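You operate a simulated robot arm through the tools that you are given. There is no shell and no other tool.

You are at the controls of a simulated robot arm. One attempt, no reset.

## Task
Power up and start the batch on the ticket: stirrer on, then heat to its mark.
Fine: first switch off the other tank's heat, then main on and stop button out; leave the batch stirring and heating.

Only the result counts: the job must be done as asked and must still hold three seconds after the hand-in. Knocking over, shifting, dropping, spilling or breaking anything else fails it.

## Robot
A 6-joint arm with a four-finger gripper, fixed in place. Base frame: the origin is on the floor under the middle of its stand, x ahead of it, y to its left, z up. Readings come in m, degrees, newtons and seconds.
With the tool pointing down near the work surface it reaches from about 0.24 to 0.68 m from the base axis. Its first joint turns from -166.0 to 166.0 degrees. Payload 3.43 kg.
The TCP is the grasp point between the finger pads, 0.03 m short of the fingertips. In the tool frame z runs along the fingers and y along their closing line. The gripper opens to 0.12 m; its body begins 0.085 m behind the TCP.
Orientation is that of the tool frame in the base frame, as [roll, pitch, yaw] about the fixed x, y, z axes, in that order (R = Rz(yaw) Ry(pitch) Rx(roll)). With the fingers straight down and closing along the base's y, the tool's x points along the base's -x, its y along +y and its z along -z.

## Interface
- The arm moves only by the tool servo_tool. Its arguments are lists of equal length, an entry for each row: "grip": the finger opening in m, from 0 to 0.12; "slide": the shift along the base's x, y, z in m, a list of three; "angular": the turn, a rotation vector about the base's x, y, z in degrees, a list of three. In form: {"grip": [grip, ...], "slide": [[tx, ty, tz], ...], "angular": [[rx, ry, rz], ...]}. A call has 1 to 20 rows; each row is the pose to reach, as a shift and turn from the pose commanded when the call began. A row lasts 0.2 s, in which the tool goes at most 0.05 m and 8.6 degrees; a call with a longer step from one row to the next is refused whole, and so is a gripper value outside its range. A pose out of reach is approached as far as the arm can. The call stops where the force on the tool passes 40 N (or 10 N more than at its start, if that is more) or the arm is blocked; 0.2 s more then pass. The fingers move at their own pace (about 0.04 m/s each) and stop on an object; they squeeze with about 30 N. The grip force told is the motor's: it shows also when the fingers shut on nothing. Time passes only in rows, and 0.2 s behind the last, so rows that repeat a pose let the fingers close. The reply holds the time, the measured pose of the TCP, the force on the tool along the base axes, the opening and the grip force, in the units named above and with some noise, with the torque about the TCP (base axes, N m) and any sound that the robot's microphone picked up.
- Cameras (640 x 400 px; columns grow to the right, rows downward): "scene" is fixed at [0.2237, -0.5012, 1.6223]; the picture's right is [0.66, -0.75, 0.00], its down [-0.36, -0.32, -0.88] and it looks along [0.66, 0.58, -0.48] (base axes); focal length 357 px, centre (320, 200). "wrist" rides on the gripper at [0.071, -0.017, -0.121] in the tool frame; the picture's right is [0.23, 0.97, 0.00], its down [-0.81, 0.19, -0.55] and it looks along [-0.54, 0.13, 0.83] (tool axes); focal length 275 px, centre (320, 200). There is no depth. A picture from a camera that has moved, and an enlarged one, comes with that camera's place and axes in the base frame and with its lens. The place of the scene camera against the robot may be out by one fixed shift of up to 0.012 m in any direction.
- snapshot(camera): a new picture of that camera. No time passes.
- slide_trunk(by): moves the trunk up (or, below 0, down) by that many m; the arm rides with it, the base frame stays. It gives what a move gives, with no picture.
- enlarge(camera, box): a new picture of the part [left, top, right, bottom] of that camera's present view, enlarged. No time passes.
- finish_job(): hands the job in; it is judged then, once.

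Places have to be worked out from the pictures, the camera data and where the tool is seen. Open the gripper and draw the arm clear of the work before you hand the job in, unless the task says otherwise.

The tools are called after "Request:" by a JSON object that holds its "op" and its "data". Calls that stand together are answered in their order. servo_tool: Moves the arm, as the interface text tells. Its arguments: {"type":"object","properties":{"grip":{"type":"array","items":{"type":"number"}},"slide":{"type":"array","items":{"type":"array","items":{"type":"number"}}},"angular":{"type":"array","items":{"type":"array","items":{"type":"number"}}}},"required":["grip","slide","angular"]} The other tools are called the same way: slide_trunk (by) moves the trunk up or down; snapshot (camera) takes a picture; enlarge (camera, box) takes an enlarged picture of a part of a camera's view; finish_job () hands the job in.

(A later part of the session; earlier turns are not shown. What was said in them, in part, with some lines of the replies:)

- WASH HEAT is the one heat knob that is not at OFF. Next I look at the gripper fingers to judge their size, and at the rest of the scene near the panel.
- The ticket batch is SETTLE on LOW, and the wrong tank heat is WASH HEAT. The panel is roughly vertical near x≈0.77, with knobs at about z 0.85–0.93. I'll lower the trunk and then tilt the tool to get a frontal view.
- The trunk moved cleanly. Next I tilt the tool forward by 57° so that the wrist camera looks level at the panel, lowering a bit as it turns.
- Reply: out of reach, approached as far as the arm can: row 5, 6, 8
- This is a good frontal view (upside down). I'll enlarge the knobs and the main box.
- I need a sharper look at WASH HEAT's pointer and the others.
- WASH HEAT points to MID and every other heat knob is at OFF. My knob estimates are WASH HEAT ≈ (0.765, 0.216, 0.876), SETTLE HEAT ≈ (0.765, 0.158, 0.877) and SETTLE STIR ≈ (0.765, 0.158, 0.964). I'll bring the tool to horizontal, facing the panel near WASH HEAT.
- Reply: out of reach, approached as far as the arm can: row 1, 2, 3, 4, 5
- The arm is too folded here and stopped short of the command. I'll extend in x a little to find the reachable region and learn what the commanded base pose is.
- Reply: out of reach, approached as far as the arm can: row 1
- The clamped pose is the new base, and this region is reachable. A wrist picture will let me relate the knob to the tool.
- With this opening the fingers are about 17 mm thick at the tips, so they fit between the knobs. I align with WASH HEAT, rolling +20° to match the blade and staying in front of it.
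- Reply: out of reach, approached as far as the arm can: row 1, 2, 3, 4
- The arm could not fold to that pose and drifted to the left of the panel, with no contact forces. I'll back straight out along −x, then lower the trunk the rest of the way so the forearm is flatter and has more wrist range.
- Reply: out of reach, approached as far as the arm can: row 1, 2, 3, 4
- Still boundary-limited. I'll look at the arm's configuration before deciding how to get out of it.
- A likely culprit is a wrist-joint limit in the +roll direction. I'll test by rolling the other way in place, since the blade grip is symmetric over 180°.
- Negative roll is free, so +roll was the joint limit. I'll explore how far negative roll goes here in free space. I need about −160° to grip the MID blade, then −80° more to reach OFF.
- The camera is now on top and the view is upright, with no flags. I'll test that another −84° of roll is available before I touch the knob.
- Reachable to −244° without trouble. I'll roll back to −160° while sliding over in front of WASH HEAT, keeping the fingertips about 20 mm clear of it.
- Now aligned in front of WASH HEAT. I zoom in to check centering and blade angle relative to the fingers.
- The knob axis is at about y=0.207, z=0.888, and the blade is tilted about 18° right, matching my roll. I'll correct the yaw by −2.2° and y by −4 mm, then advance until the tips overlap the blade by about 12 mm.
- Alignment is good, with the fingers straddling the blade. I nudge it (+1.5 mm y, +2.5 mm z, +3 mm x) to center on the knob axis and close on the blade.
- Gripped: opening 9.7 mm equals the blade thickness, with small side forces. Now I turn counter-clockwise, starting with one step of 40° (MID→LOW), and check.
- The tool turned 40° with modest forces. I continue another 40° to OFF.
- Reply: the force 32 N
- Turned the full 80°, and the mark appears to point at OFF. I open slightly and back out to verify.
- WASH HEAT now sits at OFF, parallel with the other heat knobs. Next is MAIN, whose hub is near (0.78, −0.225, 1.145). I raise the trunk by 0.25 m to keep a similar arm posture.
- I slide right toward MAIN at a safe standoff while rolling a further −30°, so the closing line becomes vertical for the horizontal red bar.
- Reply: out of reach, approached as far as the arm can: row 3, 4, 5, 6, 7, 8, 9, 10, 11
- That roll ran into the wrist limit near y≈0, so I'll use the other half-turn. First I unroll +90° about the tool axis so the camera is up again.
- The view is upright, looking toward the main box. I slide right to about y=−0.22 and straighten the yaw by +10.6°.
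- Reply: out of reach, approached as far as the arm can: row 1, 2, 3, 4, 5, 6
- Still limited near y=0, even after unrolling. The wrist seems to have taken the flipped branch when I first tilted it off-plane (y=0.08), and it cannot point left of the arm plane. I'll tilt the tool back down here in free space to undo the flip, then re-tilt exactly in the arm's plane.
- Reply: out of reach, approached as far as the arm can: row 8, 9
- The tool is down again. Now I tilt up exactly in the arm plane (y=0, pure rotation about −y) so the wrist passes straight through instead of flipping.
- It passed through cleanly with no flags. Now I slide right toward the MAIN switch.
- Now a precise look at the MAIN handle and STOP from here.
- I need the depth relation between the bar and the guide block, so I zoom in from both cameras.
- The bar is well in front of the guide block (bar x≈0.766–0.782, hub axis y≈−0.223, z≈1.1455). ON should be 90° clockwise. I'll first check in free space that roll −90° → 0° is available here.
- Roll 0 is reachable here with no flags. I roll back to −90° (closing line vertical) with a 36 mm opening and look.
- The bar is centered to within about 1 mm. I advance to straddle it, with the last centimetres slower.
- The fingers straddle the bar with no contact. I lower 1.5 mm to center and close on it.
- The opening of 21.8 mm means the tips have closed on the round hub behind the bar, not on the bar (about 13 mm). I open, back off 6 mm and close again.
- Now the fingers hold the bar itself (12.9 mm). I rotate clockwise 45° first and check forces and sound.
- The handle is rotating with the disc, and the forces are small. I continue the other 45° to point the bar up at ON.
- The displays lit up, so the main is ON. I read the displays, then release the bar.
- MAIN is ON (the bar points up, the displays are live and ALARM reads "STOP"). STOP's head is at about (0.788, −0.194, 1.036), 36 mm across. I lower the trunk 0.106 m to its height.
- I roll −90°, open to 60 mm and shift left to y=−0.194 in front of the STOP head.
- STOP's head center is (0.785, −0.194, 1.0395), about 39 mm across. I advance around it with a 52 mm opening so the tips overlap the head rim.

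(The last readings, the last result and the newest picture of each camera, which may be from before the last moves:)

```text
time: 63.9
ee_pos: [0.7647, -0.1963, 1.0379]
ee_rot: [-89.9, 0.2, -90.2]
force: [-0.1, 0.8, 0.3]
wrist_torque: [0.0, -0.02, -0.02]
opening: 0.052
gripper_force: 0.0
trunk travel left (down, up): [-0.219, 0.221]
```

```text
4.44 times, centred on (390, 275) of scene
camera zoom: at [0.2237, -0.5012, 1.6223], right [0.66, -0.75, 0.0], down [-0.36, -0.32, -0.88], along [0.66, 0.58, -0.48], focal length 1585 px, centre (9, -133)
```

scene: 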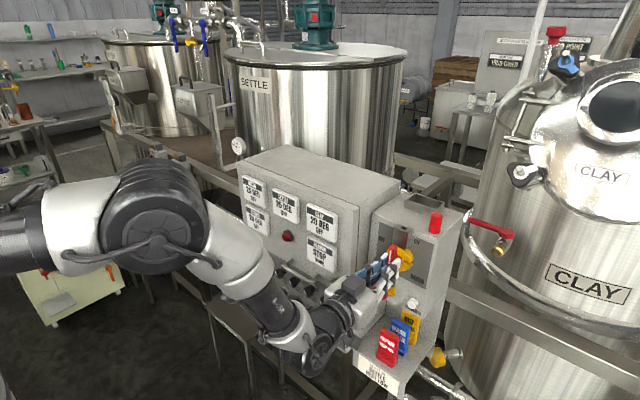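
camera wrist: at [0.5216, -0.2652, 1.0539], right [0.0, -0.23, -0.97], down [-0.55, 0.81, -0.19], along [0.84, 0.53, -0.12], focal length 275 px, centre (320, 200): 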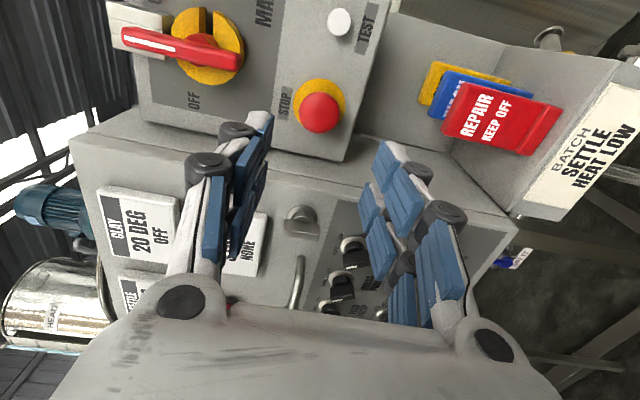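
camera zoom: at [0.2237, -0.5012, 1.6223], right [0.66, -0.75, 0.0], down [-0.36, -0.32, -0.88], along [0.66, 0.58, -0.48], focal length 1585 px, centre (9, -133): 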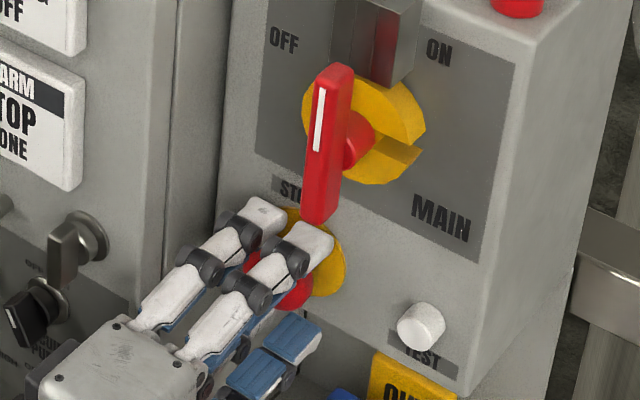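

The fingers straddle the head without contact. I go 3 mm deeper and close.

Request:
{"op": "servo_tool", "data": {"grip": [0.052, 0.0, 0.0, 0.0, 0.0, 0.0], "slide": [[0.003, 0.001, 0.001], [0.003, 0.001, 0.001], [0.003, 0.001, 0.001], [0.003, 0.001, 0.001], [0.003, 0.001, 0.001], [0.003, 0.001, 0.001]], "angular": [[0, 0, 0], [0, 0, 0], [0, 0, 0], [0, 0, 0], [0, 0, 0], [0, 0, 0]]}}

Request:
{"op": "enlarge", "data": {"camera": "wrist", "box": [240, 60, 420, 200]}}

```text
time: 65.3
ee_pos: [0.768, -0.1935, 1.0366]
ee_rot: [-90.0, 0.4, -90.1]
force: [-2.2, 1.3, -9.5]
wrist_torque: [0.01, 0.21, -0.05]
opening: 0.0362
gripper_force: 45.0
trunk travel left (down, up): [-0.219, 0.221]
```

```text
2.86 times, centred on (330, 130) of wrist
camera zoom: at [0.6488, -0.264, 1.0546], right [0.0, -0.22, -0.97], down [-0.55, 0.81, -0.19], along [0.84, 0.54, -0.13], focal length 786 px, centre (291, 400)
```

zoom: 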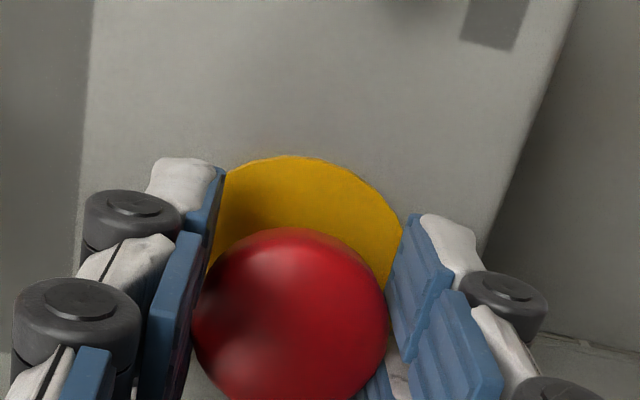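

Gripped on the head (36 mm). I relieve the slight vertical offset and pull straight out in small steps.

Request:
{"op": "servo_tool", "data": {"grip": [0.0, 0.0, 0.0, 0.0, 0.0, 0.0], "slide": [[0, 0, -0.0015], [-0.002, 0, -0.0015], [-0.004, 0, -0.0015], [-0.006, 0, -0.0015], [-0.008, 0, -0.0015], [-0.008, 0, -0.0015]], "angular": [[0, 0, 0], [0, 0, 0], [0, 0, 0], [0, 0, 0], [0, 0, 0], [0, 0, 0]]}}

Request:
{"op": "enlarge", "data": {"camera": "wrist", "box": [240, 60, 420, 200]}}

Request:
{"op": "enlarge", "data": {"camera": "scene", "box": [260, 180, 420, 310]}}

```text
time: 66.7
ee_pos: [0.7624, -0.1932, 1.0373]
ee_rot: [-90.0, 0.3, -90.2]
force: [0.2, 2.0, -9.3]
wrist_torque: [-0.14, 0.16, 0.24]
opening: 0.036
gripper_force: 44.4
trunk travel left (down, up): [-0.219, 0.221]
```

```text
2.86 times, centred on (330, 130) of wrist
camera zoom: at [0.6415, -0.2639, 1.0544], right [0.0, -0.22, -0.97], down [-0.55, 0.81, -0.19], along [0.84, 0.54, -0.12], focal length 786 px, centre (291, 400)
```

zoom: 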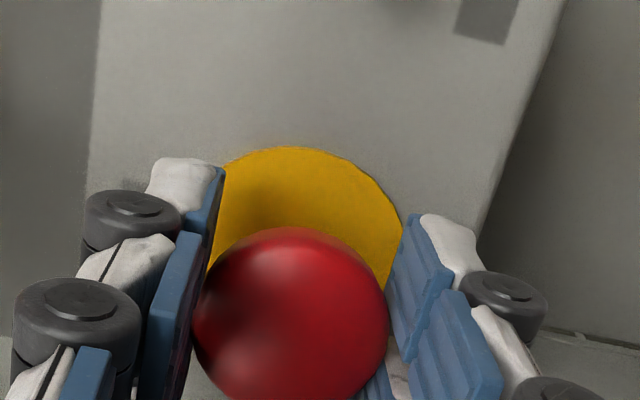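

```text
3.08 times, centred on (340, 245) of scene
camera zoom: at [0.2237, -0.5012, 1.6223], right [0.66, -0.75, 0.0], down [-0.36, -0.32, -0.88], along [0.66, 0.58, -0.48], focal length 1098 px, centre (258, 62)
```

zoom: 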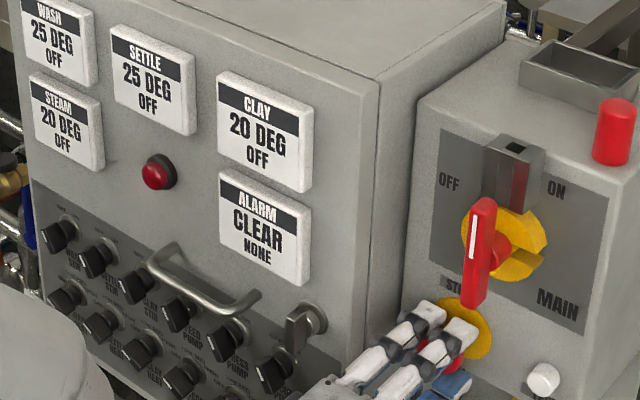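

The head came out and ALARM now reads "CLEAR". I pull a further 3 mm to make sure it is fully out, then release and check that it stays out.

Request:
{"op": "servo_tool", "data": {"grip": [0.0, 0.0, 0.0], "slide": [[-0.0015, 0, 0], [-0.003, 0, 0], [-0.003, 0, 0]], "angular": [[0, 0, 0], [0, 0, 0], [0, 0, 0]]}}

Request:
{"op": "servo_tool", "data": {"grip": [0.052, 0.052, 0.052, 0.052], "slide": [[0, 0, 0], [0, 0, 0], [0, 0, 0], [0, 0, 0]], "angular": [[0, 0, 0], [0, 0, 0], [0, 0, 0], [0, 0, 0]]}}

Request:
{"op": "enlarge", "data": {"camera": "scene", "box": [260, 180, 420, 310]}}

Request:
{"op": "enlarge", "data": {"camera": "wrist", "box": [240, 60, 420, 200]}}

```text
time: 67.5
ee_pos: [0.7614, -0.194, 1.037]
ee_rot: [-90.0, 0.2, -90.2]
force: [15.0, 1.8, -12.6]
wrist_torque: [0.01, 0.15, -0.15]
opening: 0.0362
gripper_force: 44.7
trunk travel left (down, up): [-0.219, 0.221]
```

```text
time: 68.5
ee_pos: [0.7583, -0.1933, 1.0394]
ee_rot: [-89.9, 0.2, -90.2]
force: [0.1, -0.2, -0.1]
wrist_torque: [-0.01, 0.01, 0.03]
opening: 0.0521
gripper_force: 0.1
trunk travel left (down, up): [-0.219, 0.221]
```

```text
3.08 times, centred on (340, 245) of scene
camera zoom: at [0.2237, -0.5012, 1.6223], right [0.66, -0.75, 0.0], down [-0.36, -0.32, -0.88], along [0.66, 0.58, -0.48], focal length 1098 px, centre (258, 62)
```

zoom: 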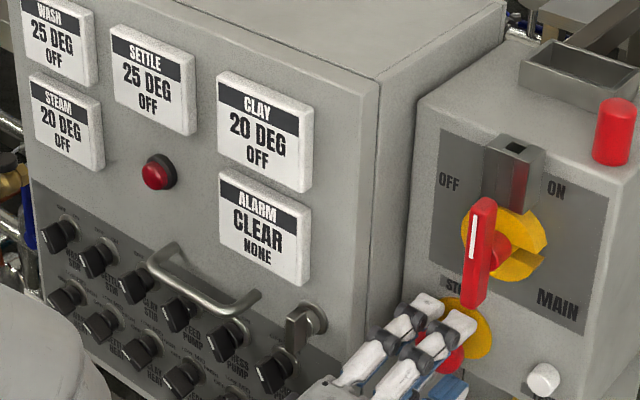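

```text
2.86 times, centred on (330, 130) of wrist
camera zoom: at [0.638, -0.2641, 1.0565], right [0.0, -0.22, -0.97], down [-0.55, 0.81, -0.19], along [0.84, 0.54, -0.12], focal length 786 px, centre (291, 400)
```

zoom: 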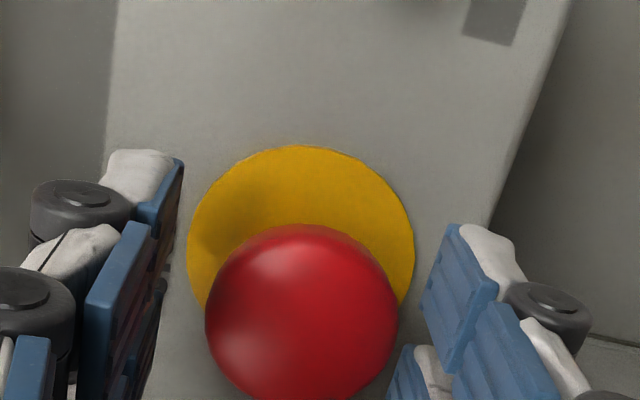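

STOP stays out and ALARM reads "CLEAR". I retract straight back from the main box.

Request:
{"op": "servo_tool", "data": {"grip": [0.052, 0.052, 0.052, 0.052, 0.052], "slide": [[-0.03, 0, 0], [-0.06, 0, 0], [-0.09, 0, 0], [-0.12, 0, 0], [-0.125, 0, 0]], "angular": [[0, 0, 0], [0, 0, 0], [0, 0, 0], [0, 0, 0], [0, 0, 0]]}}

Request:
{"op": "slide_trunk", "data": {"by": -0.068}}

Request:
{"op": "snapshot", "data": {"camera": "scene"}}

```text
time: 69.7
ee_pos: [0.6338, -0.1941, 1.0389]
ee_rot: [-89.8, 0.4, -90.2]
force: [-0.3, -0.2, 0.2]
wrist_torque: [-0.02, 0.0, -0.02]
opening: 0.052
gripper_force: 0.1
trunk travel left (down, up): [-0.219, 0.221]
```

```text
time: 70.8
ee_pos: [0.6334, -0.194, 0.9696]
ee_rot: [-89.9, 0.3, -90.2]
force: [0.4, -1.1, 0.0]
wrist_torque: [-0.03, -0.01, -0.06]
opening: 0.0519
gripper_force: 0.0
trunk travel left (down, up): [-0.151, 0.289]
```

```text
taken
```

scene: 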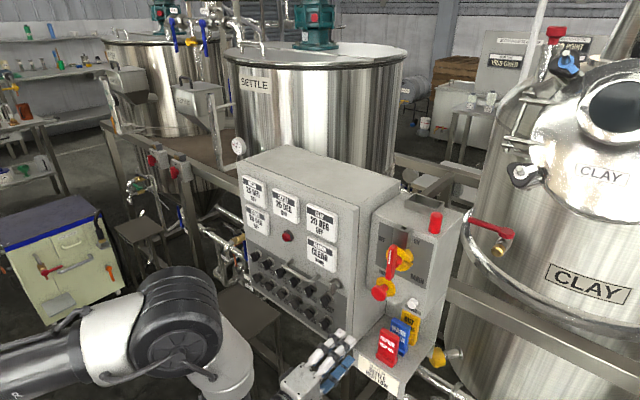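

Now I move left to SETTLE STIR (≈ y 0.153, z 0.971) at standoff, rolling to −33° to match its OFF blade and narrowing the fingers.

Request:
{"op": "servo_tool", "data": {"grip": [0.028, 0.028, 0.028, 0.028, 0.028, 0.028, 0.028, 0.028, 0.028, 0.028], "slide": [[0, 0.04, 0], [0, 0.08, 0], [0, 0.12, 0], [0, 0.16, 0], [0, 0.2, 0], [0, 0.24, 0], [0, 0.28, 0], [0, 0.32, 0], [0, 0.347, 0], [0, 0.347, 0]], "angular": [[6, 0, 0], [12, 0, 0], [18, 0, 0], [24, 0, 0], [30, 0, 0], [36, 0, 0], [42, 0, 0], [48, 0, 0], [54, 0, 0], [57, 0, 0]]}}

Request:
{"op": "snapshot", "data": {"camera": "wrist"}}

Request:
{"op": "snapshot", "data": {"camera": "scene"}}

```text
time: 73.0
ee_pos: [0.6336, 0.1534, 0.9706]
ee_rot: [-90.3, 57.4, -90.6]
force: [0.1, -0.2, 0.3]
wrist_torque: [-0.04, -0.02, -0.03]
opening: 0.0281
gripper_force: 0.0
trunk travel left (down, up): [-0.151, 0.289]
```

```text
taken
camera wrist: at [0.5141, 0.1016, 0.9212], right [0.0, 0.7, -0.72], down [-0.55, 0.6, 0.58], along [0.84, 0.39, 0.38], focal length 275 px, centre (320, 200)
```

wrist: 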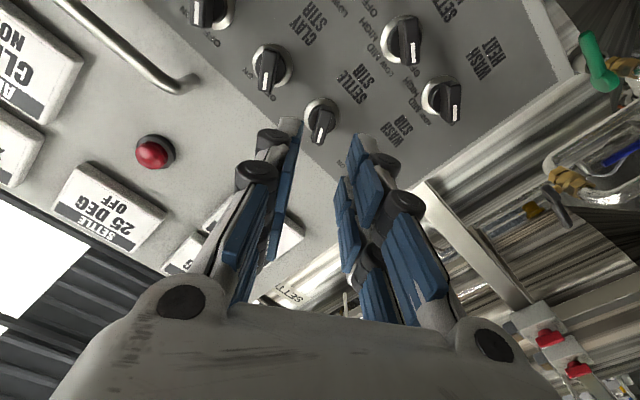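

```text
taken
```

scene: 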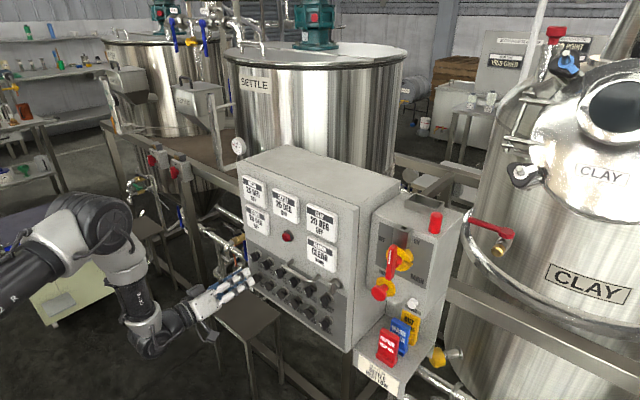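

In position in front of SETTLE STIR. I check that the +66° roll sweep is reachable here, out and back in free space.

Request:
{"op": "servo_tool", "data": {"grip": [0.028, 0.028, 0.028, 0.028, 0.028, 0.028, 0.028, 0.028, 0.028, 0.028, 0.028, 0.028, 0.028, 0.028, 0.028, 0.028, 0.028, 0.028], "slide": [[0, 0, 0], [0, 0, 0], [0, 0, 0], [0, 0, 0], [0, 0, 0], [0, 0, 0], [0, 0, 0], [0, 0, 0], [0, 0, 0], [0, 0, 0], [0, 0, 0], [0, 0, 0], [0, 0, 0], [0, 0, 0], [0, 0, 0], [0, 0, 0], [0, 0, 0], [0, 0, 0]], "angular": [[8.5, 0, 0], [17, 0, 0], [25.5, 0, 0], [34, 0, 0], [42.5, 0, 0], [51, 0, 0], [59.5, 0, 0], [68, 0, 0], [72, 0, 0], [68, 0, 0], [59.5, 0, 0], [51, 0, 0], [42.5, 0, 0], [34, 0, 0], [25.5, 0, 0], [17, 0, 0], [8.5, 0, 0], [0, 0, 0]]}}

Request:
{"op": "enlarge", "data": {"camera": "wrist", "box": [250, 50, 400, 180]}}

```text
time: 76.8
ee_pos: [0.633, 0.1524, 0.9704]
ee_rot: [-90.3, 57.1, -90.4]
force: [0.0, 0.1, 0.9]
wrist_torque: [0.01, -0.01, 0.01]
opening: 0.0282
gripper_force: 0.1
trunk travel left (down, up): [-0.151, 0.289]
```

```text
3.08 times, centred on (325, 115) of wrist
camera zoom: at [0.5127, 0.1007, 0.9204], right [0.0, 0.69, -0.72], down [-0.55, 0.6, 0.58], along [0.84, 0.4, 0.38], focal length 847 px, centre (305, 462)
```

zoom: 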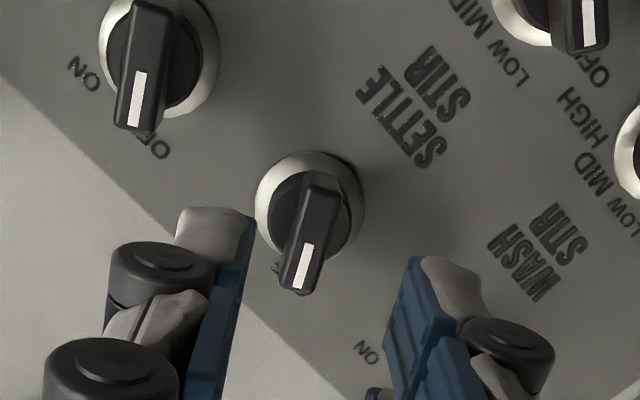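

The sweep is fully reachable. SETTLE STIR's axis is at about (y 0.153, z 0.968), with the blade 32° left of up (OFF), matching my roll. I advance to straddle it.

Request:
{"op": "servo_tool", "data": {"grip": [0.028, 0.028, 0.028, 0.028, 0.028, 0.028, 0.028], "slide": [[0.02, 0.0005, -0.002], [0.035, 0.0005, -0.002], [0.045, 0.0005, -0.002], [0.055, 0.0005, -0.002], [0.063, 0.0005, -0.002], [0.07, 0.0005, -0.002], [0.07, 0.0005, -0.002]], "angular": [[0, 0, 0], [0, 0, 0], [0, 0, 0], [0, 0, 0], [0, 0, 0], [0, 0, 0], [0, 0, 0]]}}

Request:
{"op": "enlarge", "data": {"camera": "wrist", "box": [240, 70, 420, 210]}}

Request:
{"op": "enlarge", "data": {"camera": "scene", "box": [210, 230, 310, 310]}}

```text
time: 78.4
ee_pos: [0.7033, 0.1531, 0.9684]
ee_rot: [-90.3, 57.2, -90.4]
force: [1.1, 0.2, 0.3]
wrist_torque: [0.05, 0.01, -0.02]
opening: 0.0281
gripper_force: 0.1
trunk travel left (down, up): [-0.151, 0.289]
```

```text
2.86 times, centred on (330, 140) of wrist
camera zoom: at [0.5831, 0.101, 0.9183], right [0.0, 0.69, -0.72], down [-0.55, 0.6, 0.58], along [0.84, 0.39, 0.38], focal length 786 px, centre (291, 371)
```

zoom: 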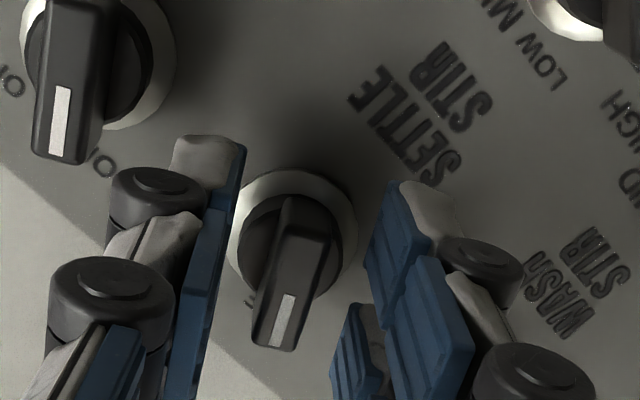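

```text
5.00 times, centred on (260, 270) of scene
camera zoom: at [0.2237, -0.5012, 1.6223], right [0.66, -0.75, 0.0], down [-0.36, -0.32, -0.88], along [0.66, 0.58, -0.48], focal length 1783 px, centre (620, -150)
```

zoom: 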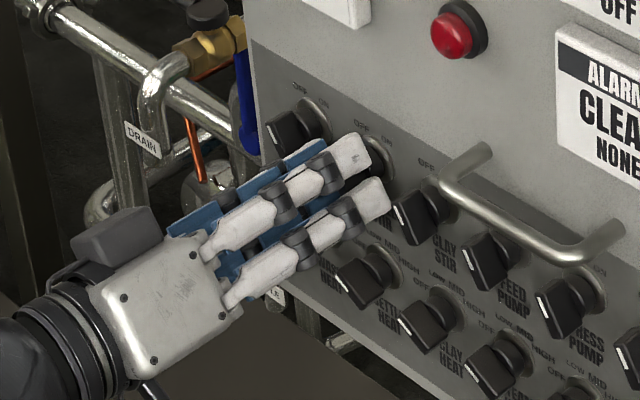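

The blade sits between the pads, well centered. Closing on it.

Request:
{"op": "servo_tool", "data": {"grip": [0.0, 0.0, 0.0, 0.0, 0.0], "slide": [[0.002, 0, 0], [0.002, 0, 0], [0.002, 0, 0], [0.002, 0, 0], [0.002, 0, 0]], "angular": [[0, 0, 0], [0, 0, 0], [0, 0, 0], [0, 0, 0], [0, 0, 0]]}}

Request:
{"op": "enlarge", "data": {"camera": "wrist", "box": [240, 70, 420, 210]}}

```text
time: 79.6
ee_pos: [0.705, 0.153, 0.9692]
ee_rot: [-90.3, 57.3, -90.4]
force: [1.7, -3.6, 1.9]
wrist_torque: [1.14, 0.13, -0.2]
opening: 0.0103
gripper_force: 43.6
trunk travel left (down, up): [-0.151, 0.289]
```

```text
2.86 times, centred on (330, 140) of wrist
camera zoom: at [0.5841, 0.1013, 0.9189], right [0.0, 0.7, -0.72], down [-0.55, 0.6, 0.58], along [0.84, 0.39, 0.38], focal length 786 px, centre (291, 371)
```

zoom: 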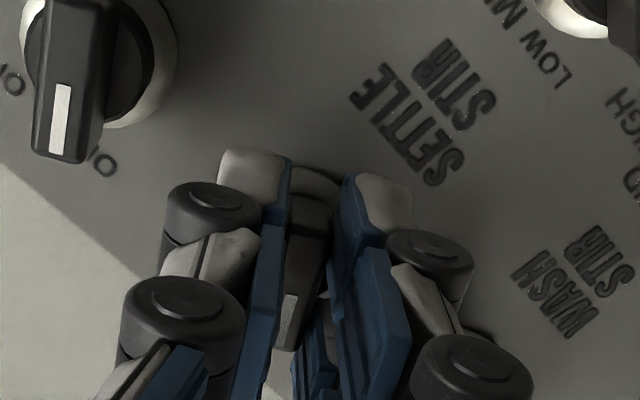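

Gripped (10.3 mm). I turn clockwise about 63° to ON.

Request:
{"op": "servo_tool", "data": {"grip": [0.0, 0.0, 0.0, 0.0, 0.0, 0.0, 0.0, 0.0, 0.0], "slide": [[0, 0, 0], [0, 0, 0], [0, 0, 0], [0, 0, 0], [0, 0, 0], [0, 0, 0], [0, 0, 0], [0, 0, 0], [0, 0, 0]], "angular": [[8, 0, 0], [16, 0, 0], [24, 0, 0], [32, 0, 0], [40, 0, 0], [48, 0, 0], [56, 0, 0], [62, 0, 0], [62, 0, 0]]}}

Request:
{"op": "snapshot", "data": {"camera": "scene"}}

Request:
{"op": "enlarge", "data": {"camera": "scene", "box": [210, 160, 350, 310]}}

Request:
{"op": "enlarge", "data": {"camera": "wrist", "box": [240, 70, 420, 210]}}

```text
time: 81.6
ee_pos: [0.7047, 0.1518, 0.9682]
ee_rot: [90.3, 60.5, 90.1]
force: [-4.8, -14.1, 7.3]
wrist_torque: [-0.01, 0.67, 0.16]
opening: 0.01
gripper_force: 44.2
trunk travel left (down, up): [-0.151, 0.289]
```

```text
taken
```

scene: 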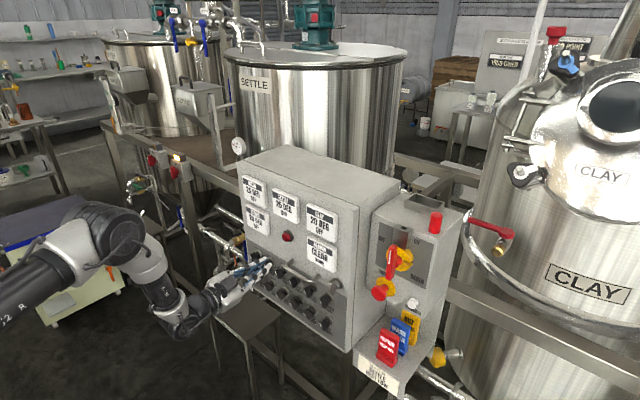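

```text
2.67 times, centred on (280, 235) of scene
camera zoom: at [0.2237, -0.5012, 1.6223], right [0.66, -0.75, 0.0], down [-0.36, -0.32, -0.88], along [0.66, 0.58, -0.48], focal length 951 px, centre (427, 107)
```

zoom: 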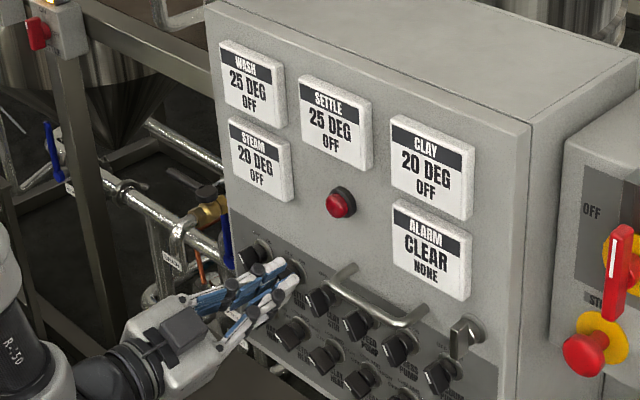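

```text
2.86 times, centred on (330, 140) of wrist
camera zoom: at [0.5843, 0.173, 0.8997], right [0.0, 0.96, 0.28], down [-0.55, -0.23, 0.8], along [0.83, -0.16, 0.53], focal length 786 px, centre (291, 371)
```

zoom: 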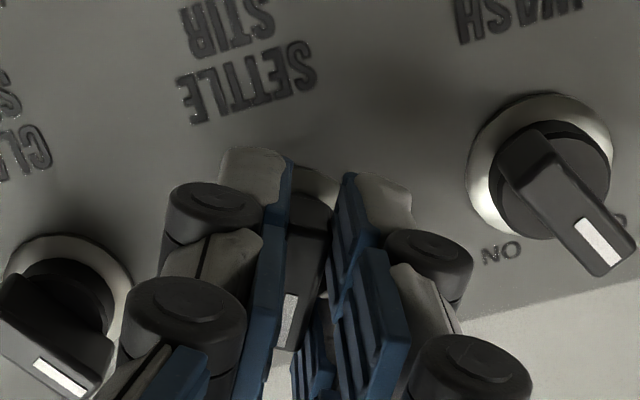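

The blade turned with the fingers. I check whether anything in the scene shows the stirrer running.

Request:
{"op": "enlarge", "data": {"camera": "scene", "box": [130, 130, 230, 200]}}

Request:
{"op": "enlarge", "data": {"camera": "scene", "box": [220, 0, 420, 110]}}

Request:
{"op": "enlarge", "data": {"camera": "scene", "box": [235, 165, 345, 275]}}

```text
5.71 times, centred on (180, 165) of scene
camera zoom: at [0.2237, -0.5012, 1.6223], right [0.66, -0.75, 0.0], down [-0.36, -0.32, -0.88], along [0.66, 0.58, -0.48], focal length 2038 px, centre (1120, 400)
```

zoom: 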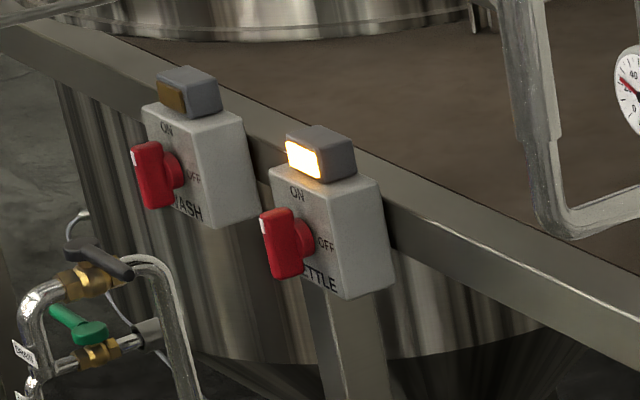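

```text
3.20 times, centred on (320, 55) of scene
camera zoom: at [0.2237, -0.5012, 1.6223], right [0.66, -0.75, 0.0], down [-0.36, -0.32, -0.88], along [0.66, 0.58, -0.48], focal length 1141 px, centre (320, 664)
```

zoom: 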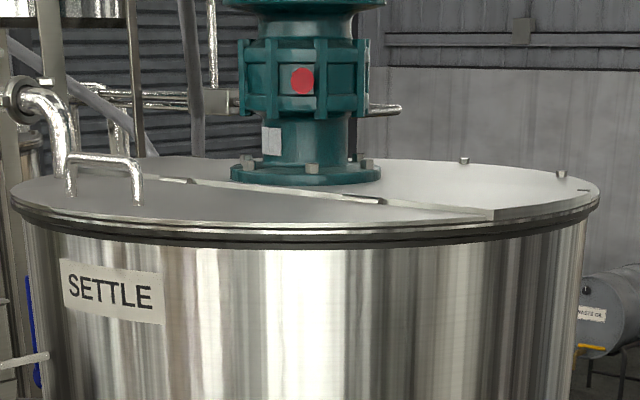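

```text
3.64 times, centred on (290, 220) of scene
camera zoom: at [0.2237, -0.5012, 1.6223], right [0.66, -0.75, 0.0], down [-0.36, -0.32, -0.88], along [0.66, 0.58, -0.48], focal length 1297 px, centre (429, 127)
```

zoom: 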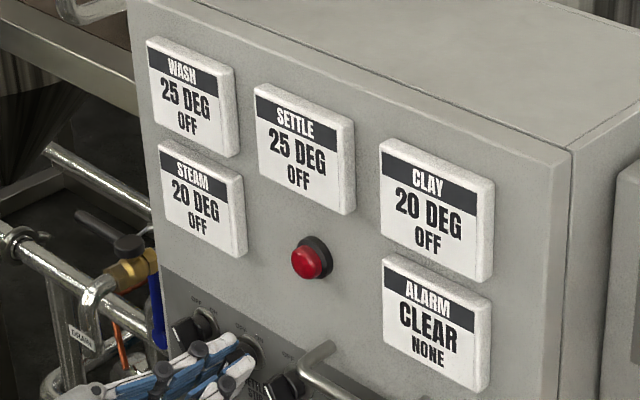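

The SETTLE isolator lamp has lit, so the stirrer is running. I release the knob and back off, then confirm.

Request:
{"op": "servo_tool", "data": {"grip": [0.026, 0.026, 0.026, 0.026, 0.026, 0.026, 0.026], "slide": [[0, 0, 0], [0, 0, 0], [-0.01, 0, 0], [-0.03, 0, 0], [-0.05, 0, 0], [-0.07, 0, 0], [-0.07, 0, 0]], "angular": [[0, 0, 0], [0, 0, 0], [0, 0, 0], [0, 0, 0], [0, 0, 0], [0, 0, 0], [0, 0, 0]]}}

Request:
{"op": "enlarge", "data": {"camera": "scene", "box": [140, 140, 320, 300]}}

Request:
{"op": "snapshot", "data": {"camera": "wrist"}}

```text
time: 83.2
ee_pos: [0.6343, 0.154, 0.9704]
ee_rot: [90.5, 60.7, 90.4]
force: [-0.3, 0.4, -0.2]
wrist_torque: [0.0, -0.01, 0.05]
opening: 0.0262
gripper_force: 0.1
trunk travel left (down, up): [-0.151, 0.289]
```

```text
2.50 times, centred on (230, 220) of scene
camera zoom: at [0.2237, -0.5012, 1.6223], right [0.66, -0.75, 0.0], down [-0.36, -0.32, -0.88], along [0.66, 0.58, -0.48], focal length 892 px, centre (545, 150)
```

zoom: 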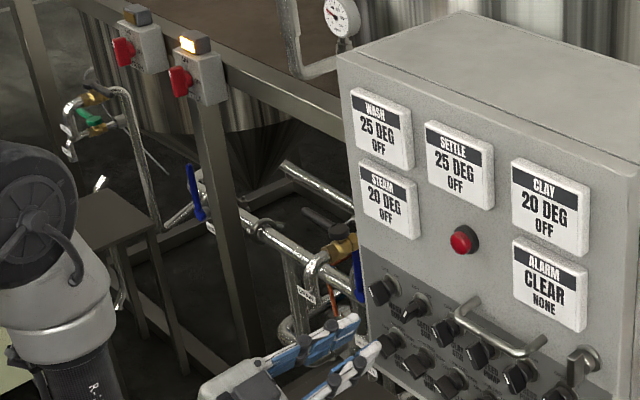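

```text
taken
camera wrist: at [0.5147, 0.1749, 0.9007], right [0.0, 0.96, 0.28], down [-0.55, -0.23, 0.8], along [0.84, -0.15, 0.53], focal length 275 px, centre (320, 200)
```

wrist: 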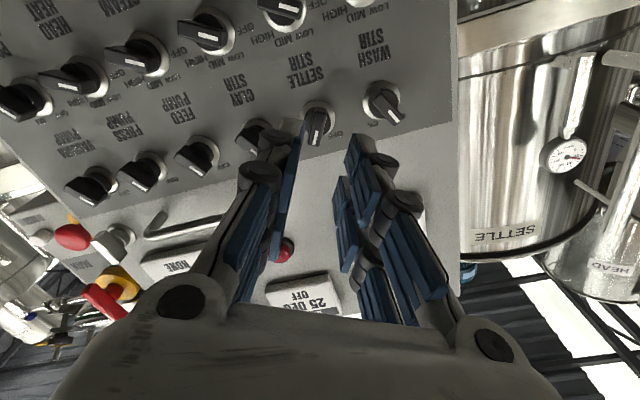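

The SETTLE stirrer stays on. Next is SETTLE HEAT (≈ y 0.153, z 0.888). I lower the trunk 82 mm, then roll to −60°.

Request:
{"op": "slide_trunk", "data": {"by": -0.082}}

Request:
{"op": "servo_tool", "data": {"grip": [0.026, 0.026, 0.026, 0.026, 0.026, 0.026, 0.026, 0.026, 0.026, 0.026, 0.026, 0.026], "slide": [[0, 0, 0], [0, 0, 0], [0, 0, 0], [0, 0, 0], [0, 0, 0], [0, 0, 0], [0, 0, 0], [0, 0, 0], [0, 0, 0], [0, 0, 0], [0, 0, 0], [0, 0, 0]], "angular": [[-8, 0, 0], [-16, 0, 0], [-24, 0, 0], [-32, 0, 0], [-40, 0, 0], [-48, 0, 0], [-56, 0, 0], [-64, 0, 0], [-72, 0, 0], [-80, 0, 0], [-88, 0, 0], [-90, 0, 0]]}}

Request:
{"op": "snapshot", "data": {"camera": "wrist"}}

Request:
{"op": "enlarge", "data": {"camera": "wrist", "box": [250, 50, 400, 180]}}

```text
time: 84.4
ee_pos: [0.6346, 0.1546, 0.8878]
ee_rot: [90.5, 60.7, 90.5]
force: [-0.1, 0.9, -0.5]
wrist_torque: [0.0, 0.02, 0.0]
opening: 0.026
gripper_force: 0.1
trunk travel left (down, up): [-0.069, 0.371]
```

```text
time: 87.0
ee_pos: [0.6352, 0.1542, 0.8889]
ee_rot: [-90.0, 29.1, -90.4]
force: [0.2, -0.1, 0.3]
wrist_torque: [0.02, 0.02, -0.02]
opening: 0.0261
gripper_force: 0.1
trunk travel left (down, up): [-0.069, 0.371]
```

```text
taken
camera wrist: at [0.5153, 0.0844, 0.8687], right [0.0, 0.27, -0.96], down [-0.55, 0.8, 0.23], along [0.84, 0.53, 0.15], focal length 275 px, centre (320, 200)
```

wrist: 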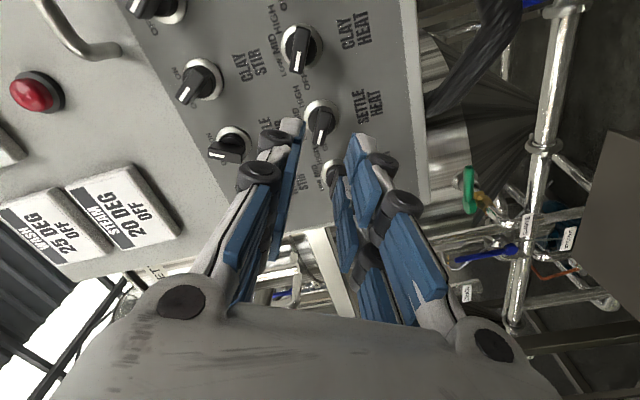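

```text
3.08 times, centred on (325, 115) of wrist
camera zoom: at [0.5153, 0.0844, 0.8687], right [0.0, 0.27, -0.96], down [-0.55, 0.8, 0.23], along [0.84, 0.53, 0.15], focal length 847 px, centre (305, 462)
```

zoom: 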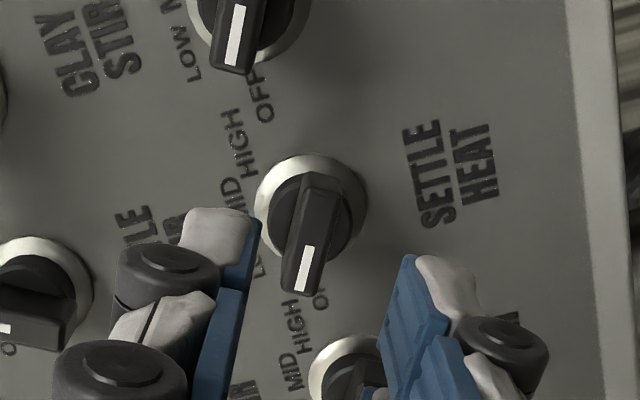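

SETTLE HEAT's axis is at about (y 0.152, z 0.886), with the blade at OFF (60° left), matching my roll. The neighbours are close, so I narrow to 21 mm, correct by −1.5/−2.5 mm and advance.

Request:
{"op": "servo_tool", "data": {"grip": [0.021, 0.021, 0.021, 0.021, 0.021, 0.021, 0.021], "slide": [[0.02, -0.0015, -0.0025], [0.03, -0.0015, -0.0025], [0.04, -0.0015, -0.0025], [0.05, -0.0015, -0.0025], [0.06, -0.0015, -0.0025], [0.069, -0.0015, -0.0025], [0.069, -0.0015, -0.0025]], "angular": [[0, 0, 0.3], [0, 0, 0.3], [0, 0, 0.3], [0, 0, 0.3], [0, 0, 0.3], [0, 0, 0.3], [0, 0, 0.3]]}}

Request:
{"op": "enlarge", "data": {"camera": "wrist", "box": [240, 70, 420, 210]}}

Request:
{"op": "enlarge", "data": {"camera": "scene", "box": [210, 240, 310, 320]}}

```text
time: 88.6
ee_pos: [0.7039, 0.152, 0.8842]
ee_rot: [-90.0, 29.2, -90.0]
force: [0.2, -0.4, 1.1]
wrist_torque: [0.02, -0.01, 0.0]
opening: 0.021
gripper_force: 0.0
trunk travel left (down, up): [-0.069, 0.371]
```

```text
2.86 times, centred on (330, 140) of wrist
camera zoom: at [0.5848, 0.0825, 0.8649], right [0.0, 0.28, -0.96], down [-0.55, 0.8, 0.23], along [0.83, 0.53, 0.15], focal length 786 px, centre (291, 371)
```

zoom: 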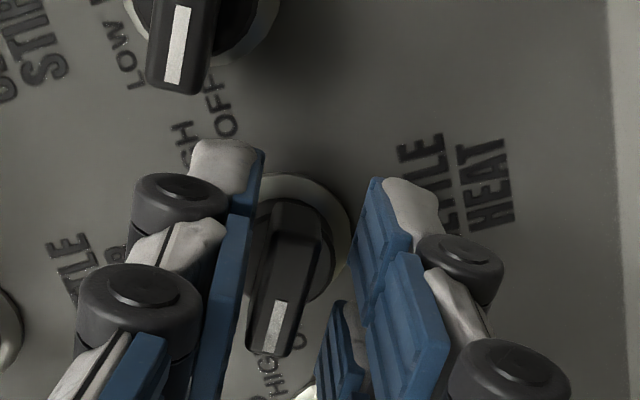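

```text
5.00 times, centred on (260, 280) of scene
camera zoom: at [0.2237, -0.5012, 1.6223], right [0.66, -0.75, 0.0], down [-0.36, -0.32, -0.88], along [0.66, 0.58, -0.48], focal length 1783 px, centre (620, -200)
```

zoom: 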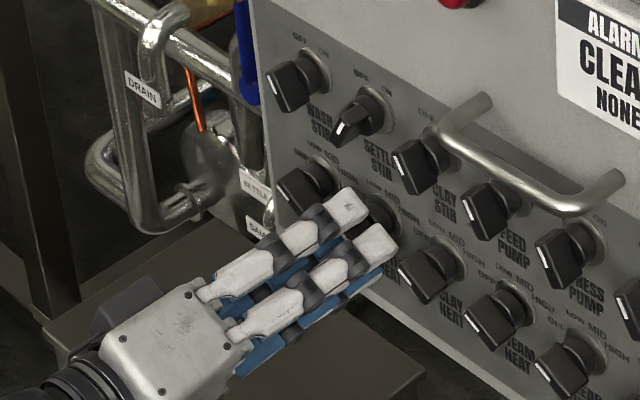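

The blade is between the pads but about 1.5 mm high. I raise by that amount, go 1.5 mm deeper and close.

Request:
{"op": "servo_tool", "data": {"grip": [0.021, 0.0, 0.0, 0.0, 0.0, 0.0], "slide": [[0.0015, 0.0, 0.0017], [0.0015, 0.0, 0.0017], [0.0015, 0.0, 0.0017], [0.0015, 0.0, 0.0017], [0.0015, 0.0, 0.0017], [0.0015, 0.0, 0.0017]], "angular": [[0, 0, 0], [0, 0, 0], [0, 0, 0], [0, 0, 0], [0, 0, 0], [0, 0, 0]]}}

Request:
{"op": "enlarge", "data": {"camera": "wrist", "box": [240, 70, 420, 210]}}

```text
time: 90.0
ee_pos: [0.7057, 0.1535, 0.886]
ee_rot: [-90.0, 29.3, -90.0]
force: [1.5, -0.6, 1.4]
wrist_torque: [0.38, 0.08, -0.21]
opening: 0.0102
gripper_force: 44.1
trunk travel left (down, up): [-0.069, 0.371]
```

```text
2.86 times, centred on (330, 140) of wrist
camera zoom: at [0.5863, 0.0825, 0.8667], right [0.0, 0.28, -0.96], down [-0.55, 0.8, 0.23], along [0.83, 0.53, 0.15], focal length 786 px, centre (291, 371)
```

zoom: 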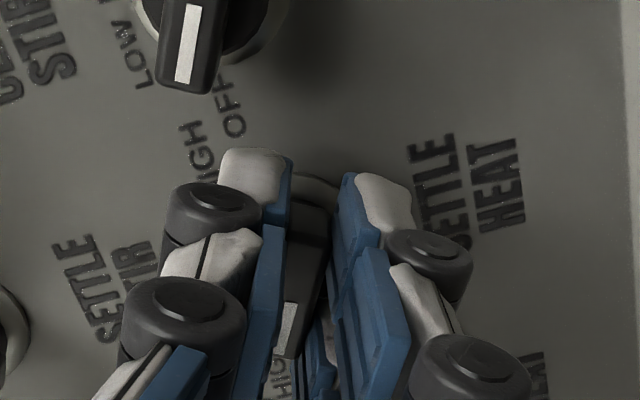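

Gripped on the blade (10.2 mm) with low forces. I turn clockwise 40° to LOW.

Request:
{"op": "servo_tool", "data": {"grip": [0.0, 0.0, 0.0, 0.0, 0.0, 0.0, 0.0], "slide": [[0, 0, 0], [0, 0, 0], [0, 0, 0], [0, 0, 0], [0, 0, 0], [0, 0, 0], [0, 0, 0]], "angular": [[8, 0, 0], [16, 0, 0], [24, 0, 0], [32, 0, 0], [38, 0, 0], [40, 0, 0], [40, 0, 0]]}}

Request:
{"op": "enlarge", "data": {"camera": "scene", "box": [140, 140, 350, 310]}}

Request:
{"op": "enlarge", "data": {"camera": "wrist", "box": [240, 70, 420, 210]}}

```text
time: 91.6
ee_pos: [0.705, 0.1528, 0.8857]
ee_rot: [-90.4, 69.4, -90.5]
force: [9.6, 0.1, -7.2]
wrist_torque: [-0.01, -0.58, 0.27]
opening: 0.0099
gripper_force: 43.5
trunk travel left (down, up): [-0.069, 0.371]
```

```text
2.35 times, centred on (245, 225) of scene
camera zoom: at [0.2237, -0.5012, 1.6223], right [0.66, -0.75, 0.0], down [-0.36, -0.32, -0.88], along [0.66, 0.58, -0.48], focal length 839 px, centre (496, 141)
```

zoom: 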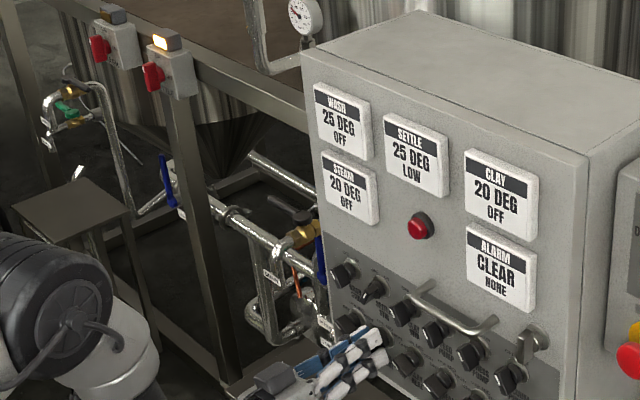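

```text
2.86 times, centred on (330, 140) of wrist
camera zoom: at [0.5861, 0.1119, 0.8266], right [0.0, 0.83, -0.56], down [-0.55, 0.46, 0.69], along [0.83, 0.31, 0.46], focal length 786 px, centre (291, 371)
```

zoom: 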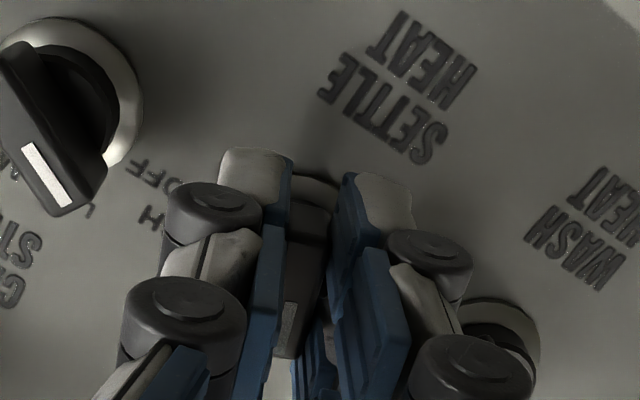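

The SETTLE display now reads "25 DEG LOW". I release the knob, back straight out and re-read everything.

Request:
{"op": "servo_tool", "data": {"grip": [0.021, 0.021, 0.021, 0.021, 0.021, 0.021, 0.021], "slide": [[0, 0, 0], [0, 0, 0], [-0.01, 0, 0], [-0.025, 0, 0], [-0.045, 0, 0], [-0.065, 0, 0], [-0.07, 0, 0]], "angular": [[0, 0, 0], [0, 0, 0], [0, 0, 0], [0, 0, 0], [0, 0, 0], [0, 0, 0], [0, 0, 0]]}}

Request:
{"op": "enlarge", "data": {"camera": "scene", "box": [235, 165, 345, 275]}}

Request:
{"op": "enlarge", "data": {"camera": "scene", "box": [240, 240, 345, 335]}}

Request:
{"op": "enlarge", "data": {"camera": "scene", "box": [130, 130, 230, 200]}}

Request:
{"op": "snapshot", "data": {"camera": "wrist"}}

```text
time: 93.2
ee_pos: [0.6352, 0.1538, 0.8894]
ee_rot: [-89.9, 69.3, -90.0]
force: [0.1, -0.9, -0.3]
wrist_torque: [-0.04, -0.02, -0.03]
opening: 0.0209
gripper_force: 0.0
trunk travel left (down, up): [-0.069, 0.371]
```

```text
3.64 times, centred on (290, 220) of scene
camera zoom: at [0.2237, -0.5012, 1.6223], right [0.66, -0.75, 0.0], down [-0.36, -0.32, -0.88], along [0.66, 0.58, -0.48], focal length 1297 px, centre (429, 127)
```

zoom: 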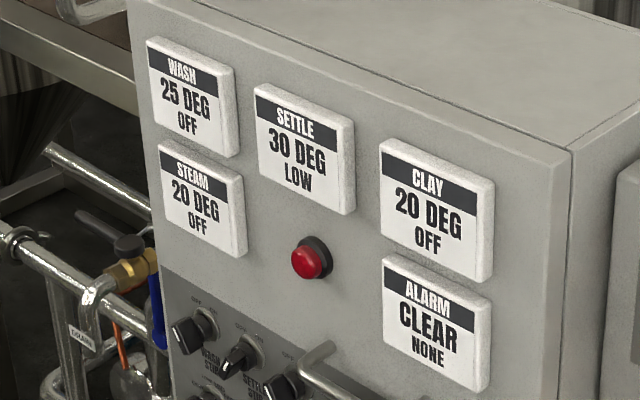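

```text
4.21 times, centred on (292, 288) of scene
camera zoom: at [0.2237, -0.5012, 1.6223], right [0.66, -0.75, 0.0], down [-0.36, -0.32, -0.88], along [0.66, 0.58, -0.48], focal length 1502 px, centre (436, -168)
```

zoom: 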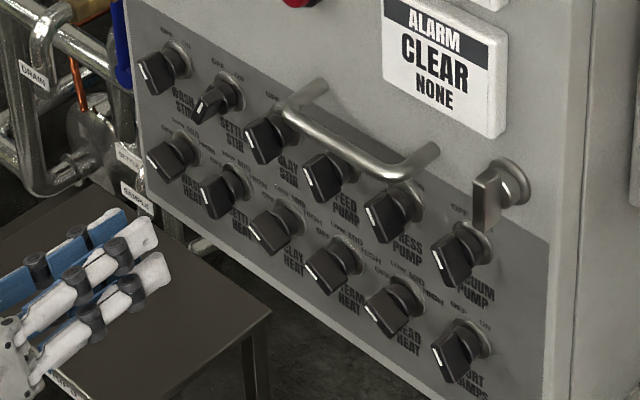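

```text
5.71 times, centred on (180, 165) of scene
camera zoom: at [0.2237, -0.5012, 1.6223], right [0.66, -0.75, 0.0], down [-0.36, -0.32, -0.88], along [0.66, 0.58, -0.48], focal length 2038 px, centre (1120, 400)
```

zoom: 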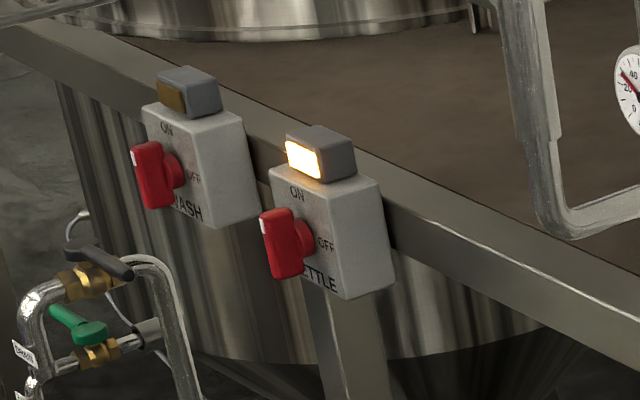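

```text
taken
camera wrist: at [0.5154, 0.1125, 0.829], right [0.0, 0.83, -0.56], down [-0.55, 0.47, 0.69], along [0.83, 0.31, 0.46], focal length 275 px, centre (320, 200)
```

wrist: 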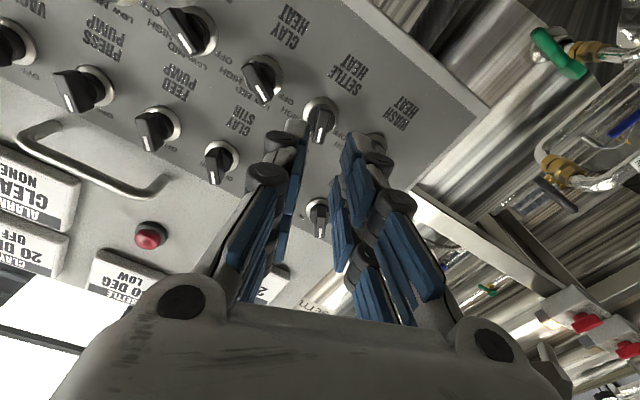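

SETTLE reads "30 DEG LOW" and is rising. WASH is OFF, ALARM is CLEAR and the stirrer lamp is on. I draw the arm back well clear and open the gripper fully.

Request:
{"op": "servo_tool", "data": {"grip": [0.021, 0.021, 0.06, 0.12, 0.12, 0.12, 0.12, 0.12], "slide": [[-0.015, 0, 0], [-0.03, 0, 0], [-0.045, 0, 0], [-0.05, 0, 0], [-0.05, 0, 0], [-0.05, 0, 0], [-0.05, 0, 0], [-0.05, 0, 0]], "angular": [[0, 0, 0], [0, 0, 0], [0, 0, 0], [0, 0, 0], [0, 0, 0], [0, 0, 0], [0, 0, 0], [0, 0, 0]]}}

Request:
{"op": "snapshot", "data": {"camera": "scene"}}

Request:
{"op": "enlarge", "data": {"camera": "scene", "box": [235, 165, 345, 275]}}

```text
time: 95.0
ee_pos: [0.5857, 0.1544, 0.887]
ee_rot: [-90.0, 69.3, -90.1]
force: [0.2, -0.5, -0.3]
wrist_torque: [-0.01, 0.0, 0.01]
opening: 0.1185
gripper_force: 0.0
trunk travel left (down, up): [-0.069, 0.371]
```

```text
taken
```

scene: 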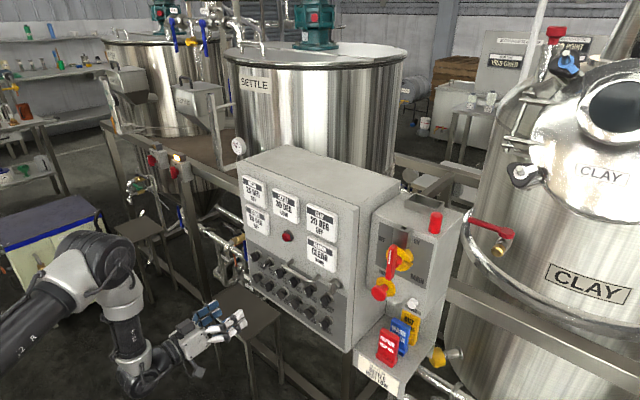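

```text
3.64 times, centred on (290, 220) of scene
camera zoom: at [0.2237, -0.5012, 1.6223], right [0.66, -0.75, 0.0], down [-0.36, -0.32, -0.88], along [0.66, 0.58, -0.48], focal length 1297 px, centre (429, 127)
```

zoom: 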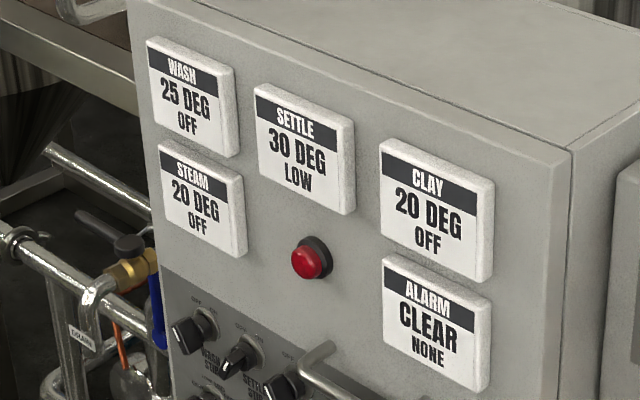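

The arm is clear and the gripper open. I let a few seconds pass to confirm the state holds, with no alarms.

Request:
{"op": "servo_tool", "data": {"grip": [0.12, 0.12, 0.12, 0.12, 0.12, 0.12, 0.12, 0.12, 0.12, 0.12, 0.12, 0.12, 0.12, 0.12, 0.12, 0.12, 0.12, 0.12], "slide": [[0, 0, 0], [0, 0, 0], [0, 0, 0], [0, 0, 0], [0, 0, 0], [0, 0, 0], [0, 0, 0], [0, 0, 0], [0, 0, 0], [0, 0, 0], [0, 0, 0], [0, 0, 0], [0, 0, 0], [0, 0, 0], [0, 0, 0], [0, 0, 0], [0, 0, 0], [0, 0, 0]], "angular": [[0, 0, 0], [0, 0, 0], [0, 0, 0], [0, 0, 0], [0, 0, 0], [0, 0, 0], [0, 0, 0], [0, 0, 0], [0, 0, 0], [0, 0, 0], [0, 0, 0], [0, 0, 0], [0, 0, 0], [0, 0, 0], [0, 0, 0], [0, 0, 0], [0, 0, 0], [0, 0, 0]]}}

Request:
{"op": "enlarge", "data": {"camera": "scene", "box": [235, 165, 345, 275]}}

Request:
{"op": "enlarge", "data": {"camera": "scene", "box": [340, 180, 470, 400]}}

Request:
{"op": "enlarge", "data": {"camera": "scene", "box": [130, 130, 230, 200]}}

```text
time: 98.8
ee_pos: [0.585, 0.1534, 0.8867]
ee_rot: [-90.1, 69.3, -90.1]
force: [-0.1, -0.2, 0.1]
wrist_torque: [0.02, 0.01, 0.02]
opening: 0.1203
gripper_force: 0.1
trunk travel left (down, up): [-0.069, 0.371]
```

```text
3.64 times, centred on (290, 220) of scene
camera zoom: at [0.2237, -0.5012, 1.6223], right [0.66, -0.75, 0.0], down [-0.36, -0.32, -0.88], along [0.66, 0.58, -0.48], focal length 1297 px, centre (429, 127)
```

zoom: 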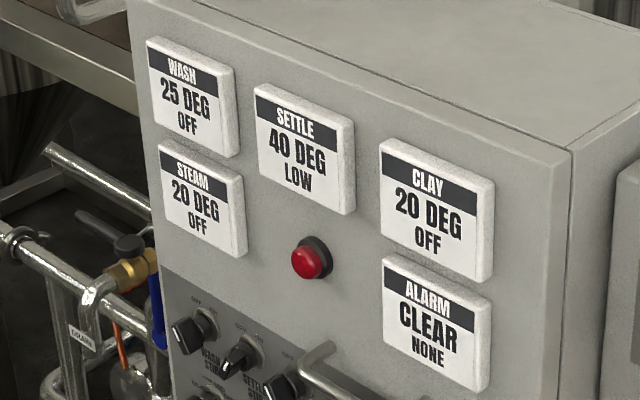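

```text
1.82 times, centred on (405, 290) of scene
camera zoom: at [0.2237, -0.5012, 1.6223], right [0.66, -0.75, 0.0], down [-0.36, -0.32, -0.88], along [0.66, 0.58, -0.48], focal length 648 px, centre (166, 36)
```

zoom: 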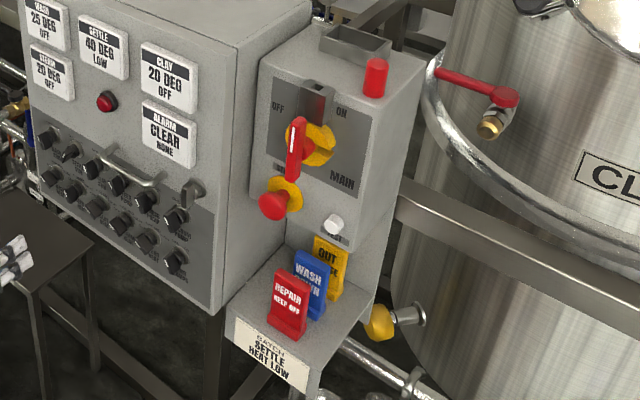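

```text
5.71 times, centred on (180, 165) of scene
camera zoom: at [0.2237, -0.5012, 1.6223], right [0.66, -0.75, 0.0], down [-0.36, -0.32, -0.88], along [0.66, 0.58, -0.48], focal length 2038 px, centre (1120, 400)
```

zoom: 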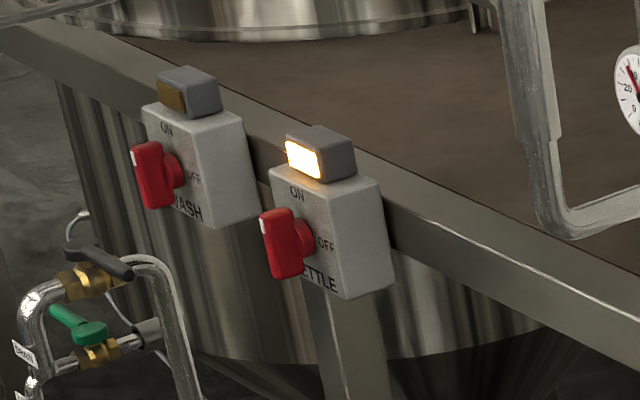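

The state holds: SETTLE is at 40 DEG on LOW and rising, the stirrer lamp is lit, WASH heat is OFF, MAIN is ON, STOP is out and ALARM is CLEAR. The tags are undisturbed and the arm is clear with the gripper open, so I hand the job in.

Request:
{"op": "finish_job", "data": {}}

```text
The job is handed in.
```

The SETTLE batch on the ticket ("BATCH SETTLE HEAT LOW") is stirring and heating on LOW, and I've handed the job in. I did the steps in the order you gave:

1. **Other tank's heat:** I turned WASH HEAT from MID to OFF. All the other heat knobs were already at OFF.
2. **Main:** I turned the MAIN handle to ON and the displays lit up.
3. **Stop button:** I pulled STOP out and the alarm display changed from STOP to CLEAR.
4. **Stirrer:** I turned SETTLE STIR to ON and the lamp on the SETTLE switch box lit.
5. **Heat:** I turned SETTLE HEAT to LOW.

Before handing in, I drew the arm back with the gripper open and waited about four seconds. SETTLE had risen from 25 to 40 DEG on LOW, the stirrer lamp was still lit, and the alarm still read CLEAR. The warning tags and the other knobs I could see had not moved.
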